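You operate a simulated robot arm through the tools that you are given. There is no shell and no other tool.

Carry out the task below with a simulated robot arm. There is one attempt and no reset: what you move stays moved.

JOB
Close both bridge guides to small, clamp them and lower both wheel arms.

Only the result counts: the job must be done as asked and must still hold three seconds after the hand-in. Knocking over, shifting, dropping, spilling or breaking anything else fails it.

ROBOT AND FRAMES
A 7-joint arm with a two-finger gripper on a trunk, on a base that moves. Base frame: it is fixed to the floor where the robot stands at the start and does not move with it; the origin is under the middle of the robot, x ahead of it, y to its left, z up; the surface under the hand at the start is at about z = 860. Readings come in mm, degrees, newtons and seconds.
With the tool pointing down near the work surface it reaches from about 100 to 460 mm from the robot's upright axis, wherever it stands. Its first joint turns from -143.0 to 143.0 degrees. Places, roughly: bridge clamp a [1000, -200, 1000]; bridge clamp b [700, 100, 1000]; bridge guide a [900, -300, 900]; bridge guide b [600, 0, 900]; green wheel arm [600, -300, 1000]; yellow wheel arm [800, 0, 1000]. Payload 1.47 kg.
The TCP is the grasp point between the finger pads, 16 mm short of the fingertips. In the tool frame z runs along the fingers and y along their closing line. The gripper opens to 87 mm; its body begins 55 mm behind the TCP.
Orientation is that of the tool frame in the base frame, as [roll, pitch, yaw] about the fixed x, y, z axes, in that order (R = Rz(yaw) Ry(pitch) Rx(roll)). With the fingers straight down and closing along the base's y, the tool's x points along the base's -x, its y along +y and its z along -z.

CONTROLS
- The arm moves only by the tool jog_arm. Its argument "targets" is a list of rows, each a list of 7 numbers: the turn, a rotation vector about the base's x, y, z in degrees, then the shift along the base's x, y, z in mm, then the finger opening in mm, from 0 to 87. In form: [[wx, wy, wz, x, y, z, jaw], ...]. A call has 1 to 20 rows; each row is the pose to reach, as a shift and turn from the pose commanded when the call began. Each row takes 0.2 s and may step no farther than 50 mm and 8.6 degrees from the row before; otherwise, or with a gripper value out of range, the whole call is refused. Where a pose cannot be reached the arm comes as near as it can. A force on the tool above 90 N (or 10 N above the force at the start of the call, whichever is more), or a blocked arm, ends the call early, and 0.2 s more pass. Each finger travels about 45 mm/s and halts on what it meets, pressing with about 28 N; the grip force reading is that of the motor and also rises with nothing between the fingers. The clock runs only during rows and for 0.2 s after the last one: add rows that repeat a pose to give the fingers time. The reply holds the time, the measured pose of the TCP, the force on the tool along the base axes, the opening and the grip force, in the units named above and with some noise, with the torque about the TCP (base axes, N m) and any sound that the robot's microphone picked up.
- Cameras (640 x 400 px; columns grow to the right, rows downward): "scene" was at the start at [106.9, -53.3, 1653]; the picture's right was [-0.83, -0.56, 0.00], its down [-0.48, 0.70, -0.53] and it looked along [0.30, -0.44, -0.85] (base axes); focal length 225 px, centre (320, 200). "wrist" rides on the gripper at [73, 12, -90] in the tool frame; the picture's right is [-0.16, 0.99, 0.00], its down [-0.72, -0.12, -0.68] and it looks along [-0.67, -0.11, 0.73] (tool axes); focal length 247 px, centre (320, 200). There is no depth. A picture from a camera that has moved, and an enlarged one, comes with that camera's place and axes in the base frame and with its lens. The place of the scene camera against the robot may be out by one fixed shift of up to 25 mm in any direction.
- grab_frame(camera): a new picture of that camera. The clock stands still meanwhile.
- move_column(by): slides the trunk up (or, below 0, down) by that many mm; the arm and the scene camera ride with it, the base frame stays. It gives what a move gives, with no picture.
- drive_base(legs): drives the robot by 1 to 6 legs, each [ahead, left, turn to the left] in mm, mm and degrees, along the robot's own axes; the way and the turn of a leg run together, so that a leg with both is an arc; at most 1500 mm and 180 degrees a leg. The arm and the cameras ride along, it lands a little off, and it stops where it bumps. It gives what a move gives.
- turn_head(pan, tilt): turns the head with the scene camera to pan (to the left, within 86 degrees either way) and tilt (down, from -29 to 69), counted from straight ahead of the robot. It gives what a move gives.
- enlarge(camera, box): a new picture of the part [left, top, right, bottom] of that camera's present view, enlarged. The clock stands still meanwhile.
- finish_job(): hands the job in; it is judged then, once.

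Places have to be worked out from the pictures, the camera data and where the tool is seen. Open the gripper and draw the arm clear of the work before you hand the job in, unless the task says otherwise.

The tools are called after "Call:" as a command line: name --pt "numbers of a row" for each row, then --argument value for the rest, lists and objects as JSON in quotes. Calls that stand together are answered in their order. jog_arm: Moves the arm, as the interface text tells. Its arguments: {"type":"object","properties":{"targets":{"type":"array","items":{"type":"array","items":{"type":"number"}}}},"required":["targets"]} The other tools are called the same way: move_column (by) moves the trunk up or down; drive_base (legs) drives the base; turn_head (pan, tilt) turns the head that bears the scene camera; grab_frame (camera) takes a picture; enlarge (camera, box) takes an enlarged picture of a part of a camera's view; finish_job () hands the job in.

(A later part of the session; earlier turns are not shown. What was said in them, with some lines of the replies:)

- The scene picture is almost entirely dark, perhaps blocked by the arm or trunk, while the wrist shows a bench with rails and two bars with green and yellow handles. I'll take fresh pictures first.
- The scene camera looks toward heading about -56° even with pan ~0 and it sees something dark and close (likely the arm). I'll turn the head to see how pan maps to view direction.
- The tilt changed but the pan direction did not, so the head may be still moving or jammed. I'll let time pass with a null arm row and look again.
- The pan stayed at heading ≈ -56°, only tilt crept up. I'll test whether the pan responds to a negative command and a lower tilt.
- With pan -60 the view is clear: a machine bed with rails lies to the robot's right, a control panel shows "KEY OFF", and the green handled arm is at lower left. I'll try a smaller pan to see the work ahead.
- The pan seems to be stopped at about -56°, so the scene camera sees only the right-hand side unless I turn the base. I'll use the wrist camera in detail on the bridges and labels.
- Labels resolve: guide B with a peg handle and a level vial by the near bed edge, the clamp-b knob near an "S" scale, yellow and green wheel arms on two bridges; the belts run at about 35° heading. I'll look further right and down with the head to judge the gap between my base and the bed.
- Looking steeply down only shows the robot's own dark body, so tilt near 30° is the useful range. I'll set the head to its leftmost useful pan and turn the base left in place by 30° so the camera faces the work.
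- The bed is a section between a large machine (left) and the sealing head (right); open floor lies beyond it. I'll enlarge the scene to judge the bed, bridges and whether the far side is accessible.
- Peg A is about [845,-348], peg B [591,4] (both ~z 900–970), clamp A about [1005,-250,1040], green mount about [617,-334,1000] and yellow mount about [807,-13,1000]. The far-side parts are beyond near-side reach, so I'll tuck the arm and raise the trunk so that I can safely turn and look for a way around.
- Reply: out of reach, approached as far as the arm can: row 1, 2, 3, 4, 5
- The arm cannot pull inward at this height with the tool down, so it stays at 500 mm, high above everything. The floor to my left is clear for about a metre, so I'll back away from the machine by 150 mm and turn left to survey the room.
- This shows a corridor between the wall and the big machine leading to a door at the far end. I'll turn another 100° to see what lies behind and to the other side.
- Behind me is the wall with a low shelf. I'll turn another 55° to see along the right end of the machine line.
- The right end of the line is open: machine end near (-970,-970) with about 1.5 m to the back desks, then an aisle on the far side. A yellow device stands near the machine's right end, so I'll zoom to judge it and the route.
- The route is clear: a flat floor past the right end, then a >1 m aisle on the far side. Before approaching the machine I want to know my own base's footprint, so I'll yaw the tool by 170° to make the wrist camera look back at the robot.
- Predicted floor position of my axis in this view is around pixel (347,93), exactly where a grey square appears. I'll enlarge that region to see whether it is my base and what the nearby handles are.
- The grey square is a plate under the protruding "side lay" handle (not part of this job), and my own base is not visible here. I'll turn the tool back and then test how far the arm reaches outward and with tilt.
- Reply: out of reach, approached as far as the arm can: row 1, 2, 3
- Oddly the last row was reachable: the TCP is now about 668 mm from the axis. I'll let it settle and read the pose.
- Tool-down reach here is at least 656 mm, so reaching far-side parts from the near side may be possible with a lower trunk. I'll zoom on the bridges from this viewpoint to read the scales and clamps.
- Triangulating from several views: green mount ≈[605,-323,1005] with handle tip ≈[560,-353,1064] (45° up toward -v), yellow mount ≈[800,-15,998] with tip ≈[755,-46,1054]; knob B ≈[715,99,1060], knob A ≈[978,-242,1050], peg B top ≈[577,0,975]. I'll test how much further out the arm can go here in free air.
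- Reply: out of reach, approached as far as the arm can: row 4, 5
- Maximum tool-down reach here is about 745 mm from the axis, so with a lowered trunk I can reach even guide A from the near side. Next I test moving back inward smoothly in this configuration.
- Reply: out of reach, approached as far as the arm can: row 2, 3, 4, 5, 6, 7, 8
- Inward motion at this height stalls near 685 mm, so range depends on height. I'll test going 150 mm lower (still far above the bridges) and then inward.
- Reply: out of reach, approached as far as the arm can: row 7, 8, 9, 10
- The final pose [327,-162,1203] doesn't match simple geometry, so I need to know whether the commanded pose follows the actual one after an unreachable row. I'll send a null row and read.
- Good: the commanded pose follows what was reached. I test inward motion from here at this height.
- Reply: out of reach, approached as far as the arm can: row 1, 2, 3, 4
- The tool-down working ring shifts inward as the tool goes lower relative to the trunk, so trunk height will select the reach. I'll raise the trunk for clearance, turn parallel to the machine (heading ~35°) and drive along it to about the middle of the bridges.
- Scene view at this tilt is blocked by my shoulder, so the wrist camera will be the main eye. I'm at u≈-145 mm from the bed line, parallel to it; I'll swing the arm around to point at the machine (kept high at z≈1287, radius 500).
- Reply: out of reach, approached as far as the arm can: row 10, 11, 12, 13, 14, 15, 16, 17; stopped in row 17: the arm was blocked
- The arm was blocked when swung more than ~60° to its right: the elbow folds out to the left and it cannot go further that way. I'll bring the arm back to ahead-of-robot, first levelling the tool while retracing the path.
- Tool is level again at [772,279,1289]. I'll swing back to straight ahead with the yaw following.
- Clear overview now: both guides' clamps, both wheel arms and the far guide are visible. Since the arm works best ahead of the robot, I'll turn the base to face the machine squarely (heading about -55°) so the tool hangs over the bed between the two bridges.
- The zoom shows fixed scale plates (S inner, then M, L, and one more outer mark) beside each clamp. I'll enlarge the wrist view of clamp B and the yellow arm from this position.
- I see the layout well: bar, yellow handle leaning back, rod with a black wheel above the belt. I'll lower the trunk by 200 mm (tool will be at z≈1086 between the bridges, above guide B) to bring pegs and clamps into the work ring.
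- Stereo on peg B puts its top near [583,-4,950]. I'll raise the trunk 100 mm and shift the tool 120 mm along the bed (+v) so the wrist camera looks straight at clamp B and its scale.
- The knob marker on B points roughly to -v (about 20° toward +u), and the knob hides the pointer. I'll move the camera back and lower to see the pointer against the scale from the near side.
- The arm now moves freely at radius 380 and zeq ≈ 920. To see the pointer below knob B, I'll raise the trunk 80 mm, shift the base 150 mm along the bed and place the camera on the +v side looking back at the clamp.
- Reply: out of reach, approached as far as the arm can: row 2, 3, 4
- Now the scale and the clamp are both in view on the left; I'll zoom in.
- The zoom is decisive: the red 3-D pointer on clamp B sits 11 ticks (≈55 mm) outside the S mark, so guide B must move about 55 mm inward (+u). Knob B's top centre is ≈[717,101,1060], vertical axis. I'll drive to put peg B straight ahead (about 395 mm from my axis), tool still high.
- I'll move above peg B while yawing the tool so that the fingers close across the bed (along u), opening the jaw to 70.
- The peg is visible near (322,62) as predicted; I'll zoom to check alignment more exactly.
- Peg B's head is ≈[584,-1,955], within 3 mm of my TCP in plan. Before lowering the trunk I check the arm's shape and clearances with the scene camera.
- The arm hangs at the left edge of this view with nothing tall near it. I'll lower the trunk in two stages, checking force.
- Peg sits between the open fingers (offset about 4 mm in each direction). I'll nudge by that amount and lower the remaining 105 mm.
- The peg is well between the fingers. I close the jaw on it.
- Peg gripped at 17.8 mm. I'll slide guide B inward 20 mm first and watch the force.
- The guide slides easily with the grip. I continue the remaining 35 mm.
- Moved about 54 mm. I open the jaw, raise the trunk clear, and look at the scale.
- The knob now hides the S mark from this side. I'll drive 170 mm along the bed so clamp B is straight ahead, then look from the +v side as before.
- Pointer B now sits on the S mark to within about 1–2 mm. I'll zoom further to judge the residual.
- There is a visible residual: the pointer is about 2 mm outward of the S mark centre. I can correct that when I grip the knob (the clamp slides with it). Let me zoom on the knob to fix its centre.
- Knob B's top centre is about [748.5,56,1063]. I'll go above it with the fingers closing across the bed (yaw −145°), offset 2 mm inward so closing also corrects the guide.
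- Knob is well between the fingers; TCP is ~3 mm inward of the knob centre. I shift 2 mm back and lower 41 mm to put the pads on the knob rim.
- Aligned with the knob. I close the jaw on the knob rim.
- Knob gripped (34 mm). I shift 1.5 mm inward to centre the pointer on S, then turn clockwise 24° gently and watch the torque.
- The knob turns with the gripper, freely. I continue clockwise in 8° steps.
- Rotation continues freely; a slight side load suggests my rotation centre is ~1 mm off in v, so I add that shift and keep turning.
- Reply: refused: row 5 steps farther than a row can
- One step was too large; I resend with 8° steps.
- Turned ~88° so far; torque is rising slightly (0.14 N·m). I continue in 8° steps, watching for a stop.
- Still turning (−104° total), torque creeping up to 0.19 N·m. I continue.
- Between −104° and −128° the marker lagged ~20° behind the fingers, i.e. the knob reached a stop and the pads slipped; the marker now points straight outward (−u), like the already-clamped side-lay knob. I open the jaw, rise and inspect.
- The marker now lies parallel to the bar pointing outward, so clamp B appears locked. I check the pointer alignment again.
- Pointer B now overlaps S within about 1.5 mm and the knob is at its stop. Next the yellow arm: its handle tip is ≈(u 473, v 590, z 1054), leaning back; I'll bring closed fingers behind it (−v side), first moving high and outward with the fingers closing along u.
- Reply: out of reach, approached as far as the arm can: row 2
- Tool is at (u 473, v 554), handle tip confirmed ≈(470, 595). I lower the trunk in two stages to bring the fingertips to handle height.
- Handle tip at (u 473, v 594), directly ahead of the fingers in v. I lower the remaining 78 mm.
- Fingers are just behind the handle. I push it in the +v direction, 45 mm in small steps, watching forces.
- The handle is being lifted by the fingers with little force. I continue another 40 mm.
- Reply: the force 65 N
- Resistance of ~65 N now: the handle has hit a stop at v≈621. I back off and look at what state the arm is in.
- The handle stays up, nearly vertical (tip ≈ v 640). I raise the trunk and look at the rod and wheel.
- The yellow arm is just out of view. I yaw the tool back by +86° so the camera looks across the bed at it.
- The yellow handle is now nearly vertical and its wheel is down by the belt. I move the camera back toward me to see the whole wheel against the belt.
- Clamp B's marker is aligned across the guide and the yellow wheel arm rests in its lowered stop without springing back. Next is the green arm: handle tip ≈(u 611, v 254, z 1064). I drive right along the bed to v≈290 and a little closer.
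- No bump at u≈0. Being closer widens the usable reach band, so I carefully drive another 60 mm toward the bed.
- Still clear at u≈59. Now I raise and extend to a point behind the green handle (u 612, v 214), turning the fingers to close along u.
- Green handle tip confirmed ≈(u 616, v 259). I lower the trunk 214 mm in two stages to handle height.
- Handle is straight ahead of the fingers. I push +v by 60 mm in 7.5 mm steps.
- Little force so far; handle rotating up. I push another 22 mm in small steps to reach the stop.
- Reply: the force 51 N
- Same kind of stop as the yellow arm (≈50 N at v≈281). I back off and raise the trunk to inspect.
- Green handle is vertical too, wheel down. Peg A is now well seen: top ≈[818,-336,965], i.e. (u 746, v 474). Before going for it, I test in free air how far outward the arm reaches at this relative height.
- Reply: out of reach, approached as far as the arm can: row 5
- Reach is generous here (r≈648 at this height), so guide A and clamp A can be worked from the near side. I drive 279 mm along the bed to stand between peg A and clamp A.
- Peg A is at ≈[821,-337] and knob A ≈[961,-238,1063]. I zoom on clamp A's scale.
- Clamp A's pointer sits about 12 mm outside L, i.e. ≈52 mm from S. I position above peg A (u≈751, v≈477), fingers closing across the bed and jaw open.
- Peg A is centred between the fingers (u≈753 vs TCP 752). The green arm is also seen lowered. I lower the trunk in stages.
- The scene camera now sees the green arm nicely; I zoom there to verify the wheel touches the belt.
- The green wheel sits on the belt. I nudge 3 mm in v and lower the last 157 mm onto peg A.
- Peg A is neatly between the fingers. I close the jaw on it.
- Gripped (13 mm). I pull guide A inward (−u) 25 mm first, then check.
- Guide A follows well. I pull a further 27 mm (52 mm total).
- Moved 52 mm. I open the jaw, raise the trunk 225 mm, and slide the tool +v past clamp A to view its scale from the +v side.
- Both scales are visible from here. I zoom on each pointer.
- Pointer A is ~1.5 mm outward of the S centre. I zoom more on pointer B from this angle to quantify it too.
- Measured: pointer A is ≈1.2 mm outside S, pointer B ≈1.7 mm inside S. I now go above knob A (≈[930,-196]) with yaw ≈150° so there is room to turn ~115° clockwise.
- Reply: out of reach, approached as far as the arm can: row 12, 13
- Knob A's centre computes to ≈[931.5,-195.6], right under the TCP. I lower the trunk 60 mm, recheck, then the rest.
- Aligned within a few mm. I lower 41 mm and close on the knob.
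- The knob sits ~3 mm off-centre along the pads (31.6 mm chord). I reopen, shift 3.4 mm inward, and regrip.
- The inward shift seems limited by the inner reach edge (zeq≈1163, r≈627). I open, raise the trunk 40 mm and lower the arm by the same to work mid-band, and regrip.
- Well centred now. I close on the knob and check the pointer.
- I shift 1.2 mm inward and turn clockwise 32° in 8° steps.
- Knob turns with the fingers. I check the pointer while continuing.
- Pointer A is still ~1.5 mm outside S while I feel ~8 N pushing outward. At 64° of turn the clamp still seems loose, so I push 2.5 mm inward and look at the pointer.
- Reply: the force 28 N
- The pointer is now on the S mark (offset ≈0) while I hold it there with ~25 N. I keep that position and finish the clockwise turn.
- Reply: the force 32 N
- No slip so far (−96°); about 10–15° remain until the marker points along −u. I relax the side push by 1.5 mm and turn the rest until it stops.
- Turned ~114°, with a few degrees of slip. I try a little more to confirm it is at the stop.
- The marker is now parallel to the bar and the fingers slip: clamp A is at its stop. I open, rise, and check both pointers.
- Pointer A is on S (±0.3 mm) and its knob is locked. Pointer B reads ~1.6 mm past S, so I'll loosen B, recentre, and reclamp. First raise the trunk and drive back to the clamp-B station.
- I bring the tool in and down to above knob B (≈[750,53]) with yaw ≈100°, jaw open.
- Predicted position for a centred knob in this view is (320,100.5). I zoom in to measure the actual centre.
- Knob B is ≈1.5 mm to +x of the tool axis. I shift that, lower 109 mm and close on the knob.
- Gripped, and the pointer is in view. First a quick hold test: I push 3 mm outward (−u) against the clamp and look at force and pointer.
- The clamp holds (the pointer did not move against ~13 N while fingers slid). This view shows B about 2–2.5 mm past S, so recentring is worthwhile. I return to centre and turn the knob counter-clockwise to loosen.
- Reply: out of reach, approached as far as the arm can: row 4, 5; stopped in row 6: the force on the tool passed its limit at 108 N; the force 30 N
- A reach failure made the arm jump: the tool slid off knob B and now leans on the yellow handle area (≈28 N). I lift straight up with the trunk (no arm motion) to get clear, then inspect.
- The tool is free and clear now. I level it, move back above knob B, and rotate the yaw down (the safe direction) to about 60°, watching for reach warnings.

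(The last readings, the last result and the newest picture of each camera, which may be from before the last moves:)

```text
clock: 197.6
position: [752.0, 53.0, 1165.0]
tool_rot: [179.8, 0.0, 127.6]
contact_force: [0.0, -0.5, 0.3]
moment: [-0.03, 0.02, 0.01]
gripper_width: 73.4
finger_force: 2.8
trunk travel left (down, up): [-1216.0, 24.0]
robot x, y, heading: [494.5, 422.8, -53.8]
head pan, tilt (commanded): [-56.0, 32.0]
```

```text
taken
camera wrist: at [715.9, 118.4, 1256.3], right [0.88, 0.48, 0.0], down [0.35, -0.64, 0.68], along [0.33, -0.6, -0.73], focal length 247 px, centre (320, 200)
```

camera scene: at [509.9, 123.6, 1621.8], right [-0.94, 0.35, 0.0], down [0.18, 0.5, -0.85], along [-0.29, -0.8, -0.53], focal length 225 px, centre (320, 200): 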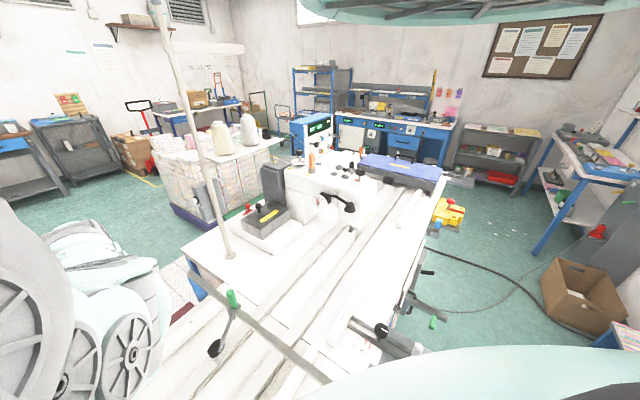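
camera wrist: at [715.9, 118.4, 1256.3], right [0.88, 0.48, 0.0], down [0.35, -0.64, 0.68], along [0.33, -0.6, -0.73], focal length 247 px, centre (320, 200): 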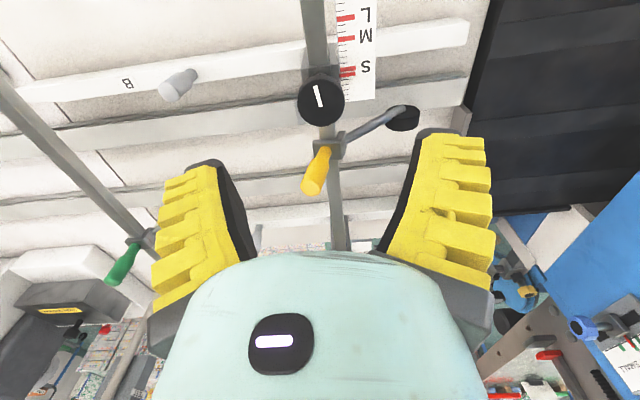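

Call:
enlarge --camera "wrist" --box '[280, 50, 430, 210]'

Call:
enlarge --camera "wrist" --box '[320, 40, 380, 90]'

```text
2.50 times, centred on (355, 130) of wrist
camera zoom: at [715.9, 118.4, 1256.3], right [0.88, 0.48, 0.0], down [0.35, -0.64, 0.68], along [0.33, -0.6, -0.73], focal length 617 px, centre (232, 375)
```

zoom: 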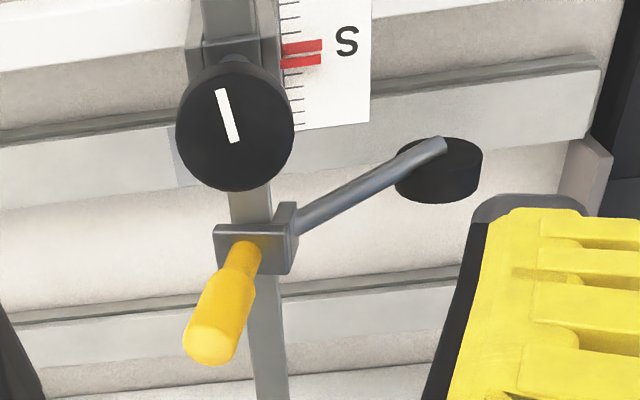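

```text
8.00 times, centred on (350, 65) of wrist
camera zoom: at [715.9, 118.4, 1256.3], right [0.88, 0.48, 0.0], down [0.35, -0.64, 0.68], along [0.33, -0.6, -0.73], focal length 1976 px, centre (80, 1280)
```

zoom: 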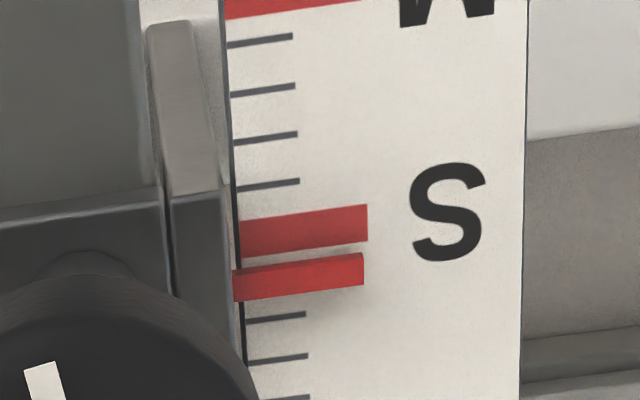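

The slip disturbed two things: guide B was dragged ~3 mm further in (pointer now ≈4–5 mm past S, knob loosened ~10°) and the yellow arm lifted ~13°. I'll fix both. First, above knob B, I rotate the tool down to yaw 35° in free space so that loosening can be done within a safe yaw range.

Call:
jog_arm --pt "0 0 -8.4 0 0 0 70" --pt "0 0 -16.8 0 0 0 70" --pt "0 0 -25.2 0 0 0 70" --pt "0 0 -33.6 0 0 0 70" --pt "0 0 -42 0 0 0 70" --pt "0 0 -50.4 0 0 0 70" --pt "0 0 -58.8 0 0 0 70" --pt "0 0 -67.2 0 0 0 70" --pt "0 0 -75.6 0 0 0 70" --pt "0 0 -84 0 0 0 70" --pt "0 0 -92.4 0 0 0 70" --pt "0 0 -92.4 0 0 0 70"

Call:
grab_frame --camera "wrist"

```text
clock: 200.2
position: [748.8, 53.3, 1165.9]
tool_rot: [-180.0, 0.0, 35.2]
contact_force: [0.6, -0.5, -0.3]
moment: [-0.01, -0.02, 0.01]
gripper_width: 73.7
finger_force: 2.5
trunk travel left (down, up): [-1216.0, 24.0]
robot x, y, heading: [498.3, 423.3, -54.2]
head pan, tilt (commanded): [-56.0, 32.0]
```

```text
taken
camera wrist: at [817.0, 86.1, 1256.2], right [0.44, -0.9, 0.0], down [-0.66, -0.32, 0.68], along [-0.61, -0.3, -0.73], focal length 247 px, centre (320, 200)
```

wrist: 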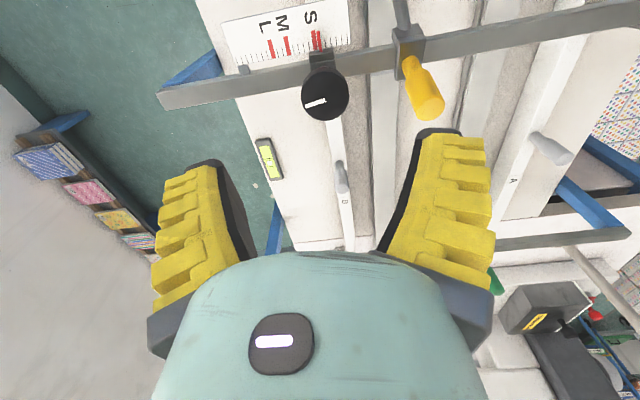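

I check the knob's position and the clearance to the yellow handle.

Call:
enlarge --camera "wrist" --box '[280, 10, 460, 140]'

Call:
enlarge --camera "wrist" --box '[290, 20, 350, 60]'

```text
3.08 times, centred on (370, 75) of wrist
camera zoom: at [817.0, 86.1, 1256.2], right [0.44, -0.9, 0.0], down [-0.66, -0.32, 0.68], along [-0.61, -0.3, -0.73], focal length 760 px, centre (166, 585)
```

zoom: 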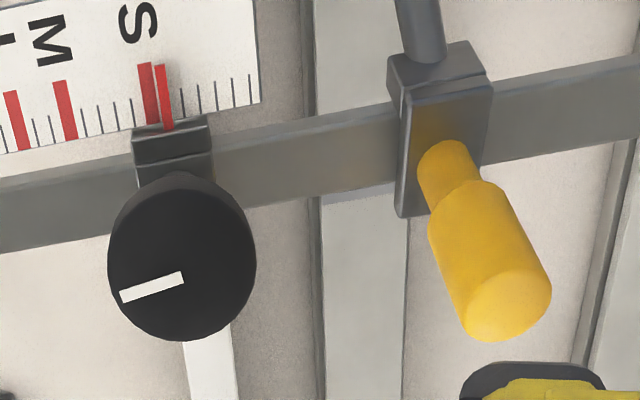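

```text
10.00 times, centred on (320, 40) of wrist
camera zoom: at [817.0, 86.1, 1256.2], right [0.44, -0.9, 0.0], down [-0.66, -0.32, 0.68], along [-0.61, -0.3, -0.73], focal length 2470 px, centre (320, 1800)
```

zoom: 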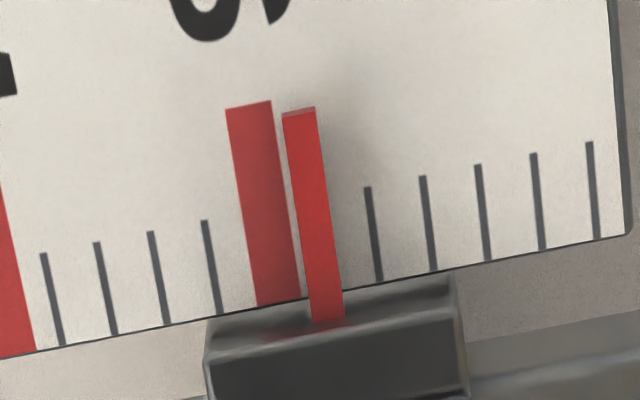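

This view is nearly parallax-free: pointer B is +4.6 mm past S. Knob B's centre is at ≈[753,51]. I align (jaw 62), lower 109 mm and grip.

Call:
jog_arm --pt "0 0 0 4.1 -2.2 0 62" --pt "0 0 0 4.1 -2.2 0 62"

Call:
move_column --by -109

Call:
grab_frame --camera "wrist"

```text
clock: 200.8
position: [753.9, 50.0, 1165.0]
tool_rot: [-180.0, 0.1, 35.3]
contact_force: [0.6, -0.8, -0.8]
moment: [0.02, 0.0, -0.02]
gripper_width: 66.3
finger_force: 2.8
trunk travel left (down, up): [-1216.0, 24.0]
robot x, y, heading: [498.5, 422.6, -53.9]
head pan, tilt (commanded): [-56.0, 32.0]
```

```text
clock: 202.2
position: [754.1, 50.3, 1056.1]
tool_rot: [-179.9, 0.0, 35.4]
contact_force: [0.6, 0.1, 0.2]
moment: [0.0, 0.02, 0.01]
gripper_width: 66.2
finger_force: 3.1
trunk travel left (down, up): [-1107.0, 133.0]
robot x, y, heading: [496.8, 422.5, -54.2]
head pan, tilt (commanded): [-56.0, 32.0]
```

```text
taken
camera wrist: at [820.5, 84.1, 1147.1], right [0.44, -0.9, 0.0], down [-0.66, -0.32, 0.68], along [-0.61, -0.3, -0.73], focal length 247 px, centre (320, 200)
```

wrist: 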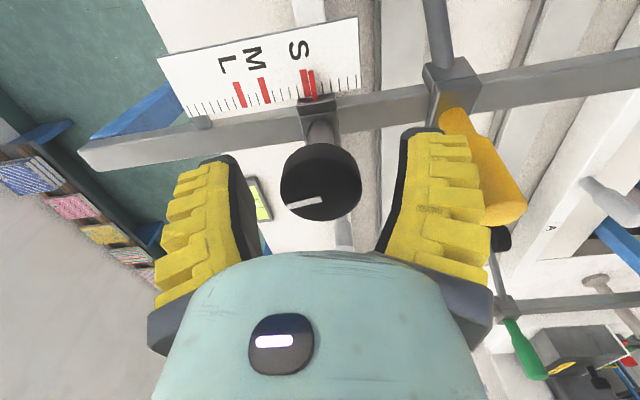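

Knob is between the fingers and the yellow handle is just clear. I close and then loosen by turning +65° (yaw 35→100) in 8° steps, checking for reach warnings.

Call:
jog_arm --pt "0 0 0 0 0 0 50" --pt "0 0 0 0 0 0 40" --pt "0 0 0 0 0 0 30" --pt "0 0 0 0 0 0 20" --pt "0 0 0 0 0 0 20"

Call:
jog_arm --pt "0 0 8 0 0 0 20" --pt "0 0 16 0 0 0 20" --pt "0 0 24 0 0 0 20"

Call:
grab_frame --camera "wrist"

```text
clock: 203.4
position: [754.3, 50.8, 1057.3]
tool_rot: [179.8, -0.1, 35.4]
contact_force: [-0.3, 1.2, 6.3]
moment: [-0.15, 0.29, -0.02]
gripper_width: 32.3
finger_force: 29.9
trunk travel left (down, up): [-1107.0, 133.0]
robot x, y, heading: [496.4, 425.4, -54.0]
head pan, tilt (commanded): [-56.0, 32.0]
```

```text
clock: 204.2
position: [755.3, 51.7, 1057.0]
tool_rot: [180.0, 0.0, 59.4]
contact_force: [-4.1, 1.3, 9.8]
moment: [-0.03, 0.08, -0.08]
gripper_width: 31.8
finger_force: 30.3
trunk travel left (down, up): [-1107.0, 133.0]
robot x, y, heading: [498.9, 424.3, -54.3]
head pan, tilt (commanded): [-56.0, 32.0]
```

```text
taken
camera wrist: at [801.3, 108.0, 1147.4], right [0.77, -0.64, 0.0], down [-0.47, -0.56, 0.68], along [-0.43, -0.52, -0.73], focal length 247 px, centre (320, 200)
```

wrist: 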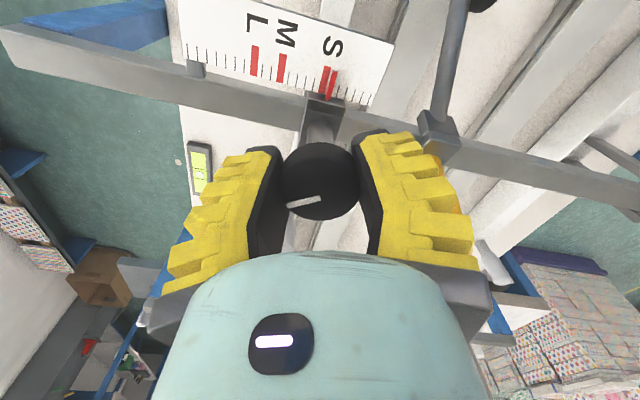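

Knob follows, no warnings. I continue loosening to yaw ≈ 92°.

Call:
jog_arm --pt "0 0 8 0 0 0 20" --pt "0 0 16 0 0 0 20"

Call:
jog_arm --pt "0 0 8 0 0 0 20" --pt "0 0 16 0 0 0 20"

Call:
grab_frame --camera "wrist"

```text
clock: 204.8
position: [754.4, 50.0, 1057.0]
tool_rot: [-180.0, 0.0, 75.4]
contact_force: [-6.5, 3.3, 17.4]
moment: [-0.02, 0.05, -0.04]
gripper_width: 31.7
finger_force: 30.3
trunk travel left (down, up): [-1107.0, 133.0]
robot x, y, heading: [498.1, 422.4, -53.9]
head pan, tilt (commanded): [-56.0, 32.0]
```

```text
clock: 205.4
position: [753.7, 49.5, 1057.3]
tool_rot: [180.0, 0.1, 91.4]
contact_force: [-4.7, 0.2, 11.4]
moment: [0.0, 0.12, -0.02]
gripper_width: 31.2
finger_force: 29.7
trunk travel left (down, up): [-1107.0, 133.0]
robot x, y, heading: [499.5, 425.0, -54.2]
head pan, tilt (commanded): [-56.0, 32.0]
```

```text
taken
camera wrist: at [764.0, 124.0, 1147.1], right [0.99, -0.13, 0.0], down [-0.1, -0.73, 0.68], along [-0.09, -0.68, -0.73], focal length 247 px, centre (320, 200)
```

wrist: 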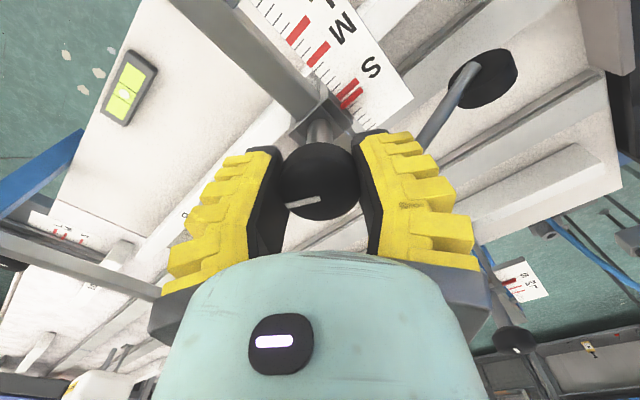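

Loosened about 67°. Now I shift the clamp outward (−u) by 4.6 mm in small steps.

Call:
jog_arm --pt "0 0 0 -0.9 1.2 0 20" --pt "0 0 0 -1.8 2.5 0 20" --pt "0 0 0 -2.65 3.76 0 20" --pt "0 0 0 -2.65 3.76 0 20"

Call:
enlarge --camera "wrist" --box '[320, 70, 380, 120]'

```text
clock: 206.4
position: [750.3, 54.1, 1056.5]
tool_rot: [180.0, 0.2, 91.3]
contact_force: [1.6, -4.0, -0.2]
moment: [-0.44, -0.04, 0.02]
gripper_width: 30.4
finger_force: 29.2
trunk travel left (down, up): [-1107.0, 133.0]
robot x, y, heading: [496.9, 421.0, -54.2]
head pan, tilt (commanded): [-56.0, 32.0]
```

```text
8.00 times, centred on (350, 95) of wrist
camera zoom: at [761.5, 127.5, 1147.4], right [0.99, -0.14, 0.0], down [-0.1, -0.72, 0.68], along [-0.09, -0.68, -0.73], focal length 1976 px, centre (80, 1040)
```

zoom: 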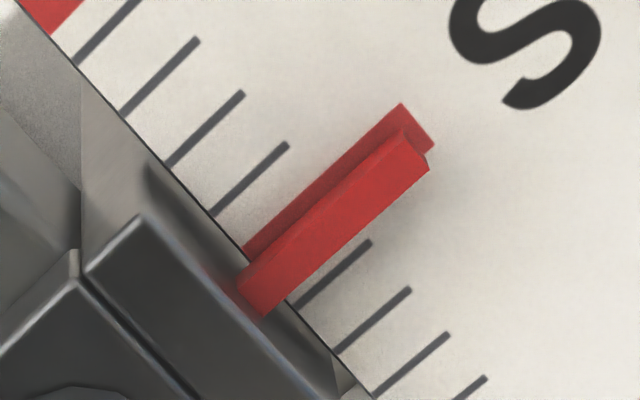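

It moved easily and the pointer is now on S (within ~0.4 mm). I tighten clockwise in 8° steps, watching side force.

Call:
jog_arm --pt "0 0 -8 0 0 0 20" --pt "0 0 -16 0 0 0 20" --pt "0 0 -24 0 0 0 20" --pt "0 0 -32 0 0 0 20"

Call:
enlarge --camera "wrist" --box '[300, 60, 380, 120]'

```text
clock: 207.4
position: [751.4, 53.7, 1056.7]
tool_rot: [179.9, 0.1, 59.1]
contact_force: [1.2, -7.5, -9.0]
moment: [-0.32, 0.12, 0.09]
gripper_width: 29.8
finger_force: 30.0
trunk travel left (down, up): [-1107.0, 133.0]
robot x, y, heading: [497.3, 424.9, -54.0]
head pan, tilt (commanded): [-56.0, 32.0]
```

```text
6.67 times, centred on (340, 90) of wrist
camera zoom: at [798.9, 111.3, 1147.6], right [0.77, -0.64, 0.0], down [-0.47, -0.56, 0.68], along [-0.44, -0.52, -0.73], focal length 1646 px, centre (187, 933)
```

zoom: 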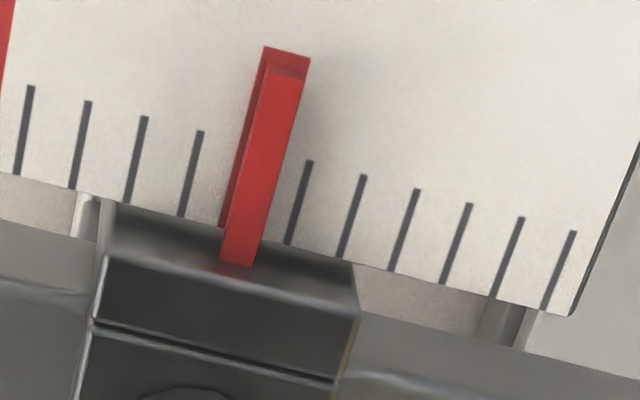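

Pointer B is centred on S (≈0.1 mm). I continue tightening.

Call:
jog_arm --pt "0 0 -8 0 0 0 20" --pt "0 0 -16 0 0 0 20" --pt "0 0 -24 0 0 0 20"

Call:
grab_frame --camera "wrist"

```text
clock: 208.2
position: [751.0, 52.7, 1058.0]
tool_rot: [179.9, 0.1, 35.2]
contact_force: [-2.5, -5.2, -0.3]
moment: [-0.13, 0.16, 0.14]
gripper_width: 29.5
finger_force: 30.2
trunk travel left (down, up): [-1107.0, 133.0]
robot x, y, heading: [495.4, 424.2, -54.3]
head pan, tilt (commanded): [-56.0, 32.0]
```

```text
taken
camera wrist: at [817.9, 87.0, 1147.6], right [0.44, -0.9, 0.0], down [-0.66, -0.32, 0.68], along [-0.61, -0.3, -0.73], focal length 247 px, centre (320, 200)
```

wrist: 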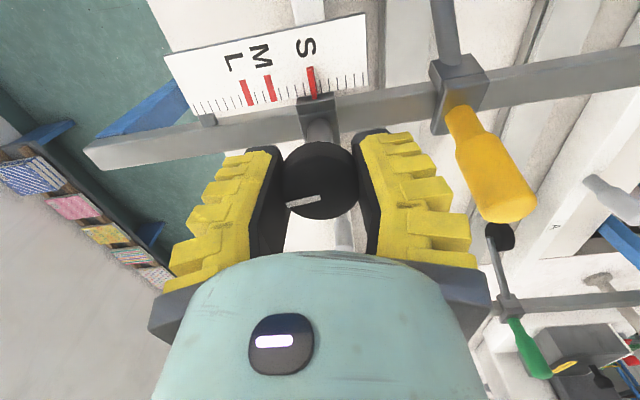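

Pointer exactly covers S. I turn the last ~20° to the stop.

Call:
jog_arm --pt "0 0 -6 0 0 0 15" --pt "0 0 -12 0 0 0 15"

Call:
enlarge --camera "wrist" --box '[240, 40, 440, 250]'

```text
clock: 208.8
position: [751.5, 53.2, 1058.1]
tool_rot: [180.0, 0.2, 23.2]
contact_force: [-4.4, -5.2, 6.2]
moment: [-0.05, 0.09, 0.39]
gripper_width: 28.5
finger_force: 30.0
trunk travel left (down, up): [-1107.0, 133.0]
robot x, y, heading: [495.4, 422.6, -54.1]
head pan, tilt (commanded): [-56.0, 32.0]
```

```text
1.90 times, centred on (340, 145) of wrist
camera zoom: at [823.1, 72.7, 1147.6], right [0.24, -0.97, 0.0], down [-0.71, -0.18, 0.68], along [-0.66, -0.17, -0.73], focal length 470 px, centre (282, 305)
```

zoom: 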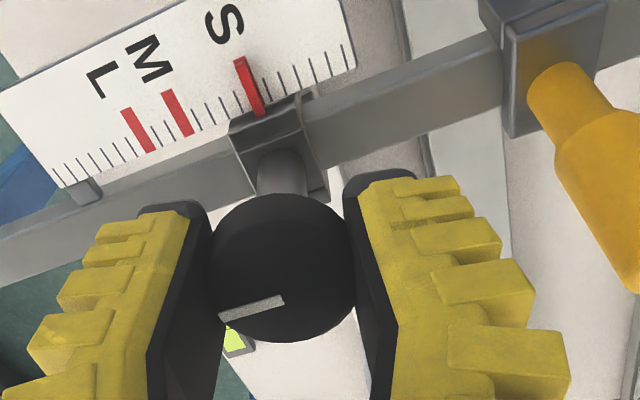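

Torque has risen to 0.39 N·m and the marker is nearly parallel to the bar. A last 12° to confirm the stop.

Call:
jog_arm --pt "0 0 -6 0 0 0 10" --pt "0 0 -12 0 0 0 10"

Call:
enlarge --camera "wrist" --box '[240, 40, 440, 250]'

```text
clock: 209.4
position: [750.2, 52.9, 1057.2]
tool_rot: [179.9, 0.0, 11.1]
contact_force: [-4.1, -5.6, 4.7]
moment: [-0.07, -0.02, 0.25]
gripper_width: 27.3
finger_force: 30.1
trunk travel left (down, up): [-1107.0, 133.0]
robot x, y, heading: [497.7, 423.3, -54.2]
head pan, tilt (commanded): [-56.0, 32.0]
```

```text
1.90 times, centred on (340, 145) of wrist
camera zoom: at [825.2, 57.3, 1147.4], right [0.04, -1.0, 0.0], down [-0.73, -0.02, 0.68], along [-0.68, -0.03, -0.73], focal length 470 px, centre (282, 305)
```

zoom: 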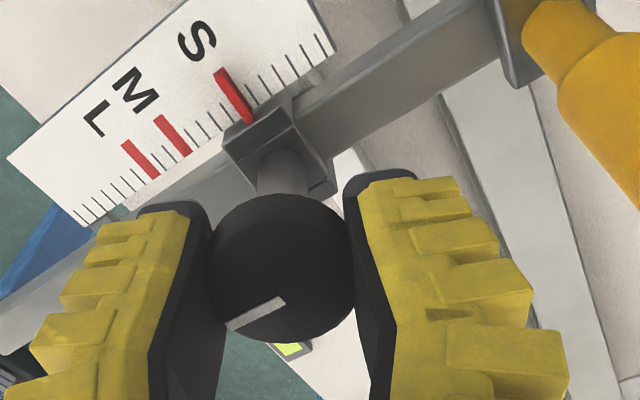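

Marker is parallel to the bar and slipping confirms the stop; pointer B is on S. I release, rise, and check the pointer from above.

Call:
jog_arm --pt "0 0 0 0 0 0 40" --pt "0 0 0 0 0 0 50" --pt "0 0 0 0 0 0 58" --pt "0 0 0 0 0 0 58"

Call:
move_column --by 109

Call:
grab_frame --camera "wrist"

Call:
enlarge --camera "wrist" --box '[270, 20, 350, 80]'

```text
clock: 210.4
position: [751.1, 54.6, 1056.0]
tool_rot: [-180.0, 0.0, 11.3]
contact_force: [-0.7, 0.6, 0.2]
moment: [-0.04, 0.0, -0.02]
gripper_width: 62.8
finger_force: 3.1
trunk travel left (down, up): [-1107.0, 133.0]
robot x, y, heading: [496.5, 422.1, -54.2]
head pan, tilt (commanded): [-56.0, 32.0]
```

```text
clock: 211.9
position: [751.3, 55.5, 1165.6]
tool_rot: [-180.0, -0.1, 11.3]
contact_force: [0.9, -0.2, 0.4]
moment: [0.03, 0.03, 0.01]
gripper_width: 63.1
finger_force: 3.6
trunk travel left (down, up): [-1216.0, 24.0]
robot x, y, heading: [497.4, 425.7, -54.2]
head pan, tilt (commanded): [-56.0, 32.0]
```

```text
taken
camera wrist: at [825.6, 58.9, 1255.9], right [0.04, -1.0, 0.0], down [-0.73, -0.03, 0.68], along [-0.68, -0.03, -0.73], focal length 247 px, centre (320, 200)
```

wrist: 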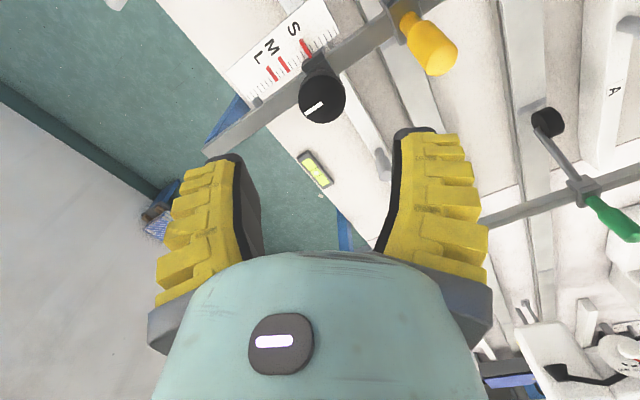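

```text
6.67 times, centred on (310, 50) of wrist
camera zoom: at [825.6, 58.9, 1255.9], right [0.04, -1.0, 0.0], down [-0.73, -0.03, 0.68], along [-0.68, -0.03, -0.73], focal length 1646 px, centre (387, 1200)
```

zoom: 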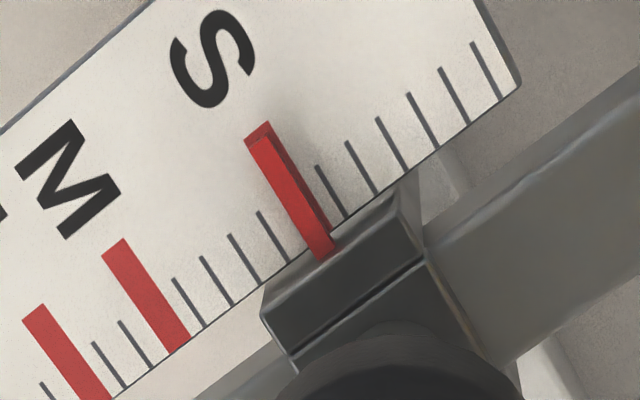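

Guide B is now exactly on S and clamped. Next I re-lower the yellow arm: closed fingers to a point behind the handle (u 473, v 570), high first.

Call:
jog_arm --pt "0 0 0 0 0 25 40" --pt "0 0 5 -3 -18 45 20" --pt "0 0 10 -5 -40 65 0" --pt "0 0 15 -8 -62 83 0" --pt "0 0 20 -10 -84 100 0" --pt "0 0 24 -12.9 -113.4 119 0" --pt "0 0 24 -12.9 -113.4 119 0"

Call:
move_column --by -150

Call:
grab_frame --camera "wrist"

```text
clock: 213.5
position: [738.0, -59.0, 1284.8]
tool_rot: [180.0, 0.0, 35.3]
contact_force: [0.2, -0.4, 0.1]
moment: [-0.01, 0.0, -0.02]
gripper_width: 0.0
finger_force: 27.8
trunk travel left (down, up): [-1216.0, 24.0]
robot x, y, heading: [501.5, 423.2, -53.9]
head pan, tilt (commanded): [-56.0, 32.0]
```

```text
clock: 215.2
position: [739.8, -59.0, 1135.8]
tool_rot: [180.0, 0.0, 35.3]
contact_force: [-0.3, 0.5, -0.1]
moment: [0.0, 0.02, 0.01]
gripper_width: 0.0
finger_force: 27.8
trunk travel left (down, up): [-1066.0, 174.0]
robot x, y, heading: [495.5, 425.9, -54.4]
head pan, tilt (commanded): [-56.0, 32.0]
```

```text
taken
camera wrist: at [805.3, -25.3, 1226.1], right [0.44, -0.9, 0.0], down [-0.66, -0.32, 0.68], along [-0.61, -0.3, -0.73], focal length 247 px, centre (320, 200)
```

wrist: 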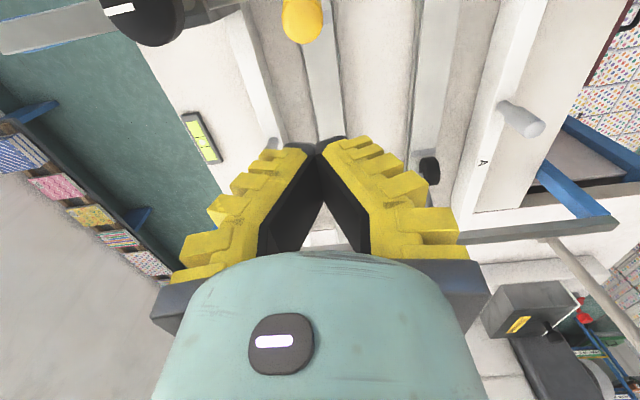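

Handle tip at (u 472, v 625); fingers are behind it at v 570. I lower 78 mm and push +v to the stop.

Call:
move_column --by -78

Call:
jog_arm --pt "0 0 0 6.1 4.3 0 0" --pt "0 0 0 12.3 8.6 0 0" --pt "0 0 0 18.4 13 0 0" --pt "0 0 0 24.5 17.3 0 0" --pt "0 0 0 29.4 20.8 0 0"

Call:
grab_frame --camera "wrist"

```text
clock: 216.4
position: [739.6, -57.9, 1057.0]
tool_rot: [179.9, 0.0, 35.3]
contact_force: [-0.1, 0.2, 0.6]
moment: [-0.02, 0.01, -0.05]
gripper_width: 0.0
finger_force: 28.2
trunk travel left (down, up): [-988.0, 252.0]
robot x, y, heading: [495.5, 423.1, -54.1]
head pan, tilt (commanded): [-56.0, 32.0]
```

```text
clock: 217.6
position: [766.8, -38.7, 1055.9]
tool_rot: [180.0, 0.1, 35.3]
contact_force: [-2.7, -1.2, 1.1]
moment: [0.01, -0.01, 0.02]
gripper_width: 6.0
finger_force: 27.2
trunk travel left (down, up): [-988.0, 252.0]
robot x, y, heading: [498.7, 423.4, -54.1]
head pan, tilt (commanded): [-56.0, 32.0]
```

```text
taken
camera wrist: at [833.5, -4.8, 1147.2], right [0.44, -0.9, 0.0], down [-0.66, -0.32, 0.68], along [-0.61, -0.3, -0.73], focal length 247 px, centre (320, 200)
```

wrist: 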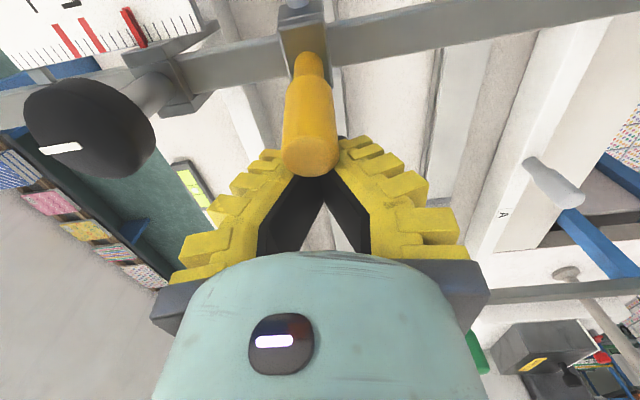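

Contact made; I continue in 3–4 mm steps to the stop.

Call:
jog_arm --pt "0 0 0 4.1 2.9 0 0" --pt "0 0 0 8.2 5.8 0 0" --pt "0 0 0 12.3 8.6 0 0" --pt "0 0 0 15.5 11 0 0" --pt "0 0 0 20 14.1 0 0" --pt "0 0 0 23 16.2 0 0"

Call:
grab_frame --camera "wrist"

```text
clock: 219.0
position: [780.2, -29.2, 1056.9]
tool_rot: [-179.8, 1.0, 34.9]
contact_force: [-37.6, -28.8, -11.7]
moment: [-0.4, 0.42, 0.05]
gripper_width: 6.1
finger_force: 28.6
trunk travel left (down, up): [-988.0, 252.0]
robot x, y, heading: [495.8, 423.2, -54.1]
head pan, tilt (commanded): [-56.0, 32.0]
```

```text
taken
camera wrist: at [847.9, 4.6, 1146.9], right [0.44, -0.9, 0.0], down [-0.65, -0.31, 0.69], along [-0.62, -0.3, -0.72], focal length 247 px, centre (320, 200)
```

wrist: 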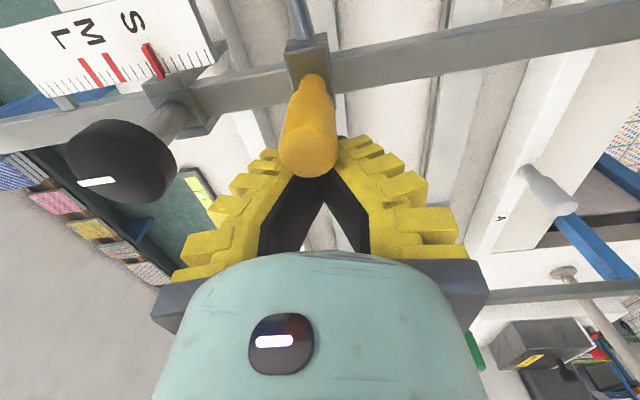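

Same stop position as before (v≈620.7, ~47 N), so yellow is fully lowered again. I back away in −v and raise the trunk.

Call:
jog_arm --pt "0 0 0 -12 -8.5 0 0" --pt "0 0 0 -28 -20 0 0" --pt "0 0 0 -45 -32 0 0" --pt "0 0 0 -60 -42 0 0"

Call:
move_column --by 225

Call:
grab_frame --camera "wrist"

```text
clock: 220.0
position: [731.3, -64.0, 1056.3]
tool_rot: [179.9, 0.0, 35.4]
contact_force: [0.4, -0.5, 0.8]
moment: [0.01, -0.01, 0.0]
gripper_width: 0.2
finger_force: 28.2
trunk travel left (down, up): [-988.0, 252.0]
robot x, y, heading: [497.6, 425.3, -54.1]
head pan, tilt (commanded): [-56.0, 32.0]
```

```text
clock: 222.3
position: [731.3, -64.8, 1282.8]
tool_rot: [-180.0, 0.0, 35.2]
contact_force: [-0.9, -0.5, -0.6]
moment: [0.01, 0.01, 0.0]
gripper_width: 0.1
finger_force: 28.1
trunk travel left (down, up): [-1213.0, 27.0]
robot x, y, heading: [500.7, 425.3, -54.2]
head pan, tilt (commanded): [-56.0, 32.0]
```

```text
taken
camera wrist: at [797.4, -30.6, 1373.3], right [0.44, -0.9, 0.0], down [-0.66, -0.32, 0.68], along [-0.61, -0.3, -0.73], focal length 247 px, centre (320, 200)
```

wrist: 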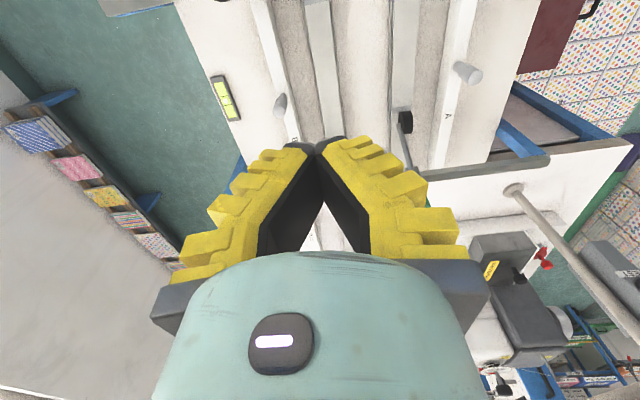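

Arm is high and clear. I withdraw the base, open the jaw, and turn parallel to the machine for a final overview with the scene camera.

Call:
drive_base --legs '[[-90, 0, 0], [0, -220, 0], [0, 0, 90]]'

Call:
jog_arm --pt "0 0 0 0 0 0 40" --pt "0 0 0 0 0 0 80" --pt "0 0 0 0 0 0 80" --pt "0 0 0 0 0 0 80" --pt "0 0 0 0 0 0 80"

Call:
grab_frame --camera "scene"

```text
clock: 228.5
position: [760.9, 587.6, 1281.9]
tool_rot: [180.0, 0.0, 123.7]
contact_force: [0.6, -0.1, 0.1]
moment: [-0.02, 0.0, 0.01]
gripper_width: 0.2
finger_force: 27.6
trunk travel left (down, up): [-1213.0, 27.0]
robot x, y, heading: [267.2, 366.1, 34.2]
head pan, tilt (commanded): [-56.0, 32.0]
```

```text
clock: 229.7
position: [761.9, 588.6, 1282.1]
tool_rot: [180.0, 0.0, 123.7]
contact_force: [0.4, 0.0, -0.3]
moment: [-0.01, 0.01, -0.03]
gripper_width: 81.7
finger_force: 0.9
trunk travel left (down, up): [-1213.0, 27.0]
robot x, y, heading: [267.7, 367.7, 34.0]
head pan, tilt (commanded): [-56.0, 32.0]
```

```text
taken
camera scene: at [407.1, 378.1, 1912.7], right [-0.37, -0.93, 0.0], down [-0.49, 0.2, -0.85], along [0.79, -0.31, -0.53], focal length 225 px, centre (320, 200)
```

scene: 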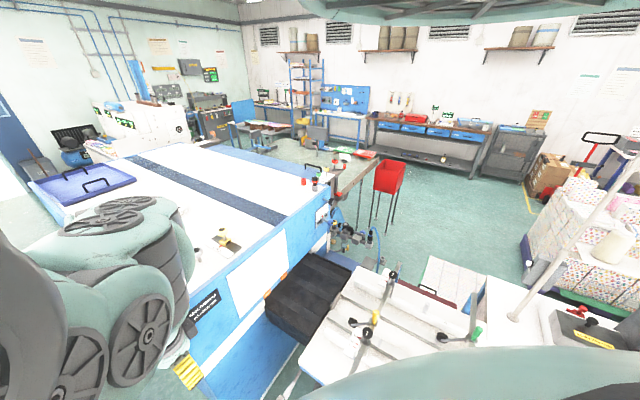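

Call:
enlarge --camera "scene" --box '[300, 250, 500, 390]'

Call:
enlarge --camera "scene" --box '[340, 260, 420, 350]'

Call:
enlarge --camera "scene" --box '[420, 280, 500, 350]'

```text
2.86 times, centred on (400, 320) of scene
camera zoom: at [407.1, 378.1, 1912.7], right [-0.37, -0.93, 0.0], down [-0.49, 0.2, -0.85], along [0.79, -0.31, -0.53], focal length 644 px, centre (91, -143)
```

zoom: 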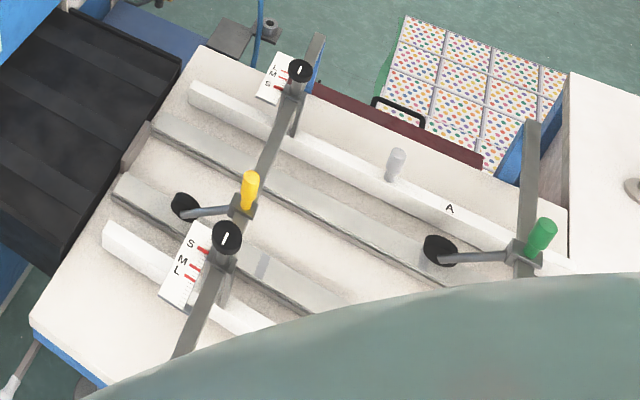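

```text
4.44 times, centred on (380, 305) of scene
camera zoom: at [407.1, 378.1, 1912.7], right [-0.37, -0.93, 0.0], down [-0.49, 0.2, -0.85], along [0.79, -0.31, -0.53], focal length 1001 px, centre (53, -267)
```

zoom: 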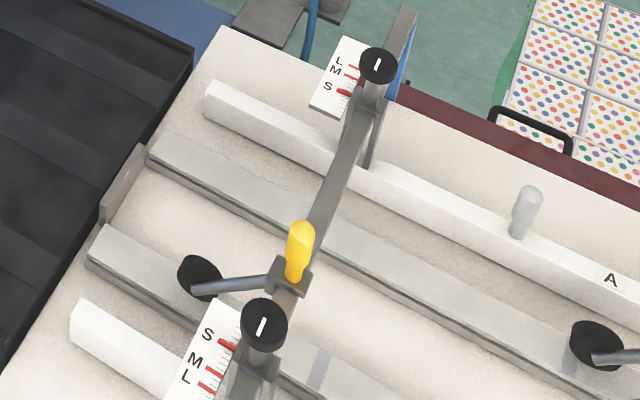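

```text
5.71 times, centred on (460, 315) of scene
camera zoom: at [407.1, 378.1, 1912.7], right [-0.37, -0.93, 0.0], down [-0.49, 0.2, -0.85], along [0.79, -0.31, -0.53], focal length 1287 px, centre (-480, -457)
```

zoom: 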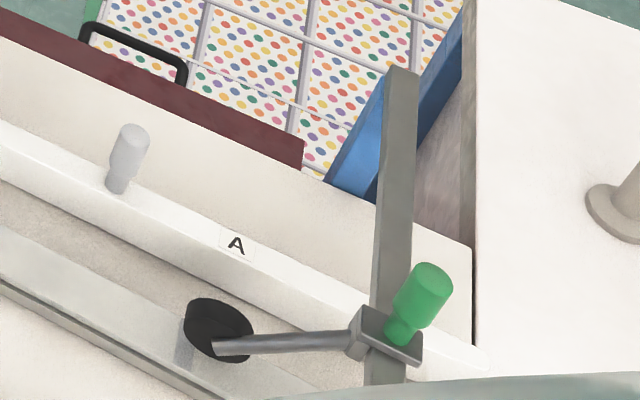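

Everything checks out: both guides' pointers are on S, both knob markers lie along the bar (locked), and both handles stand upright with their wheels on the belts. The gripper is open and the arm is clear, so I hand the job in.

Call:
finish_job

```text
The job is handed in.
```

Both bridge guides are closed to the small (S) mark and clamped, and both wheel arms are lowered. I've handed the job in and don't yet have the verdict.

- **Guides:** the last close-ups showed each pointer on S, within about half a millimetre.
- **Clamps:** I turned both knobs clockwise until they stopped and my fingers slipped on them. Their markers now lie along the bridge bar. I never pushed guide A to test its clamp at full tightness. Clamp B held a light push (about 13 N) before I reclamped it, but I didn't retest it afterwards.
- **Wheel arms:** I pushed the green and yellow handles to their stops, and both stand upright with their wheels down on the belts.

**One slip:** while I was loosening clamp B to fine-tune it, the arm jumped and came off the knob. The jump dragged guide B about 2–3 mm past S and partly lifted the yellow arm. I set guide B back on S, reclamped it and pushed the yellow arm down to the same stop as before. Nothing else looked disturbed in the final views.

I opened the gripper and drew the arm clear of the machine before handing in.
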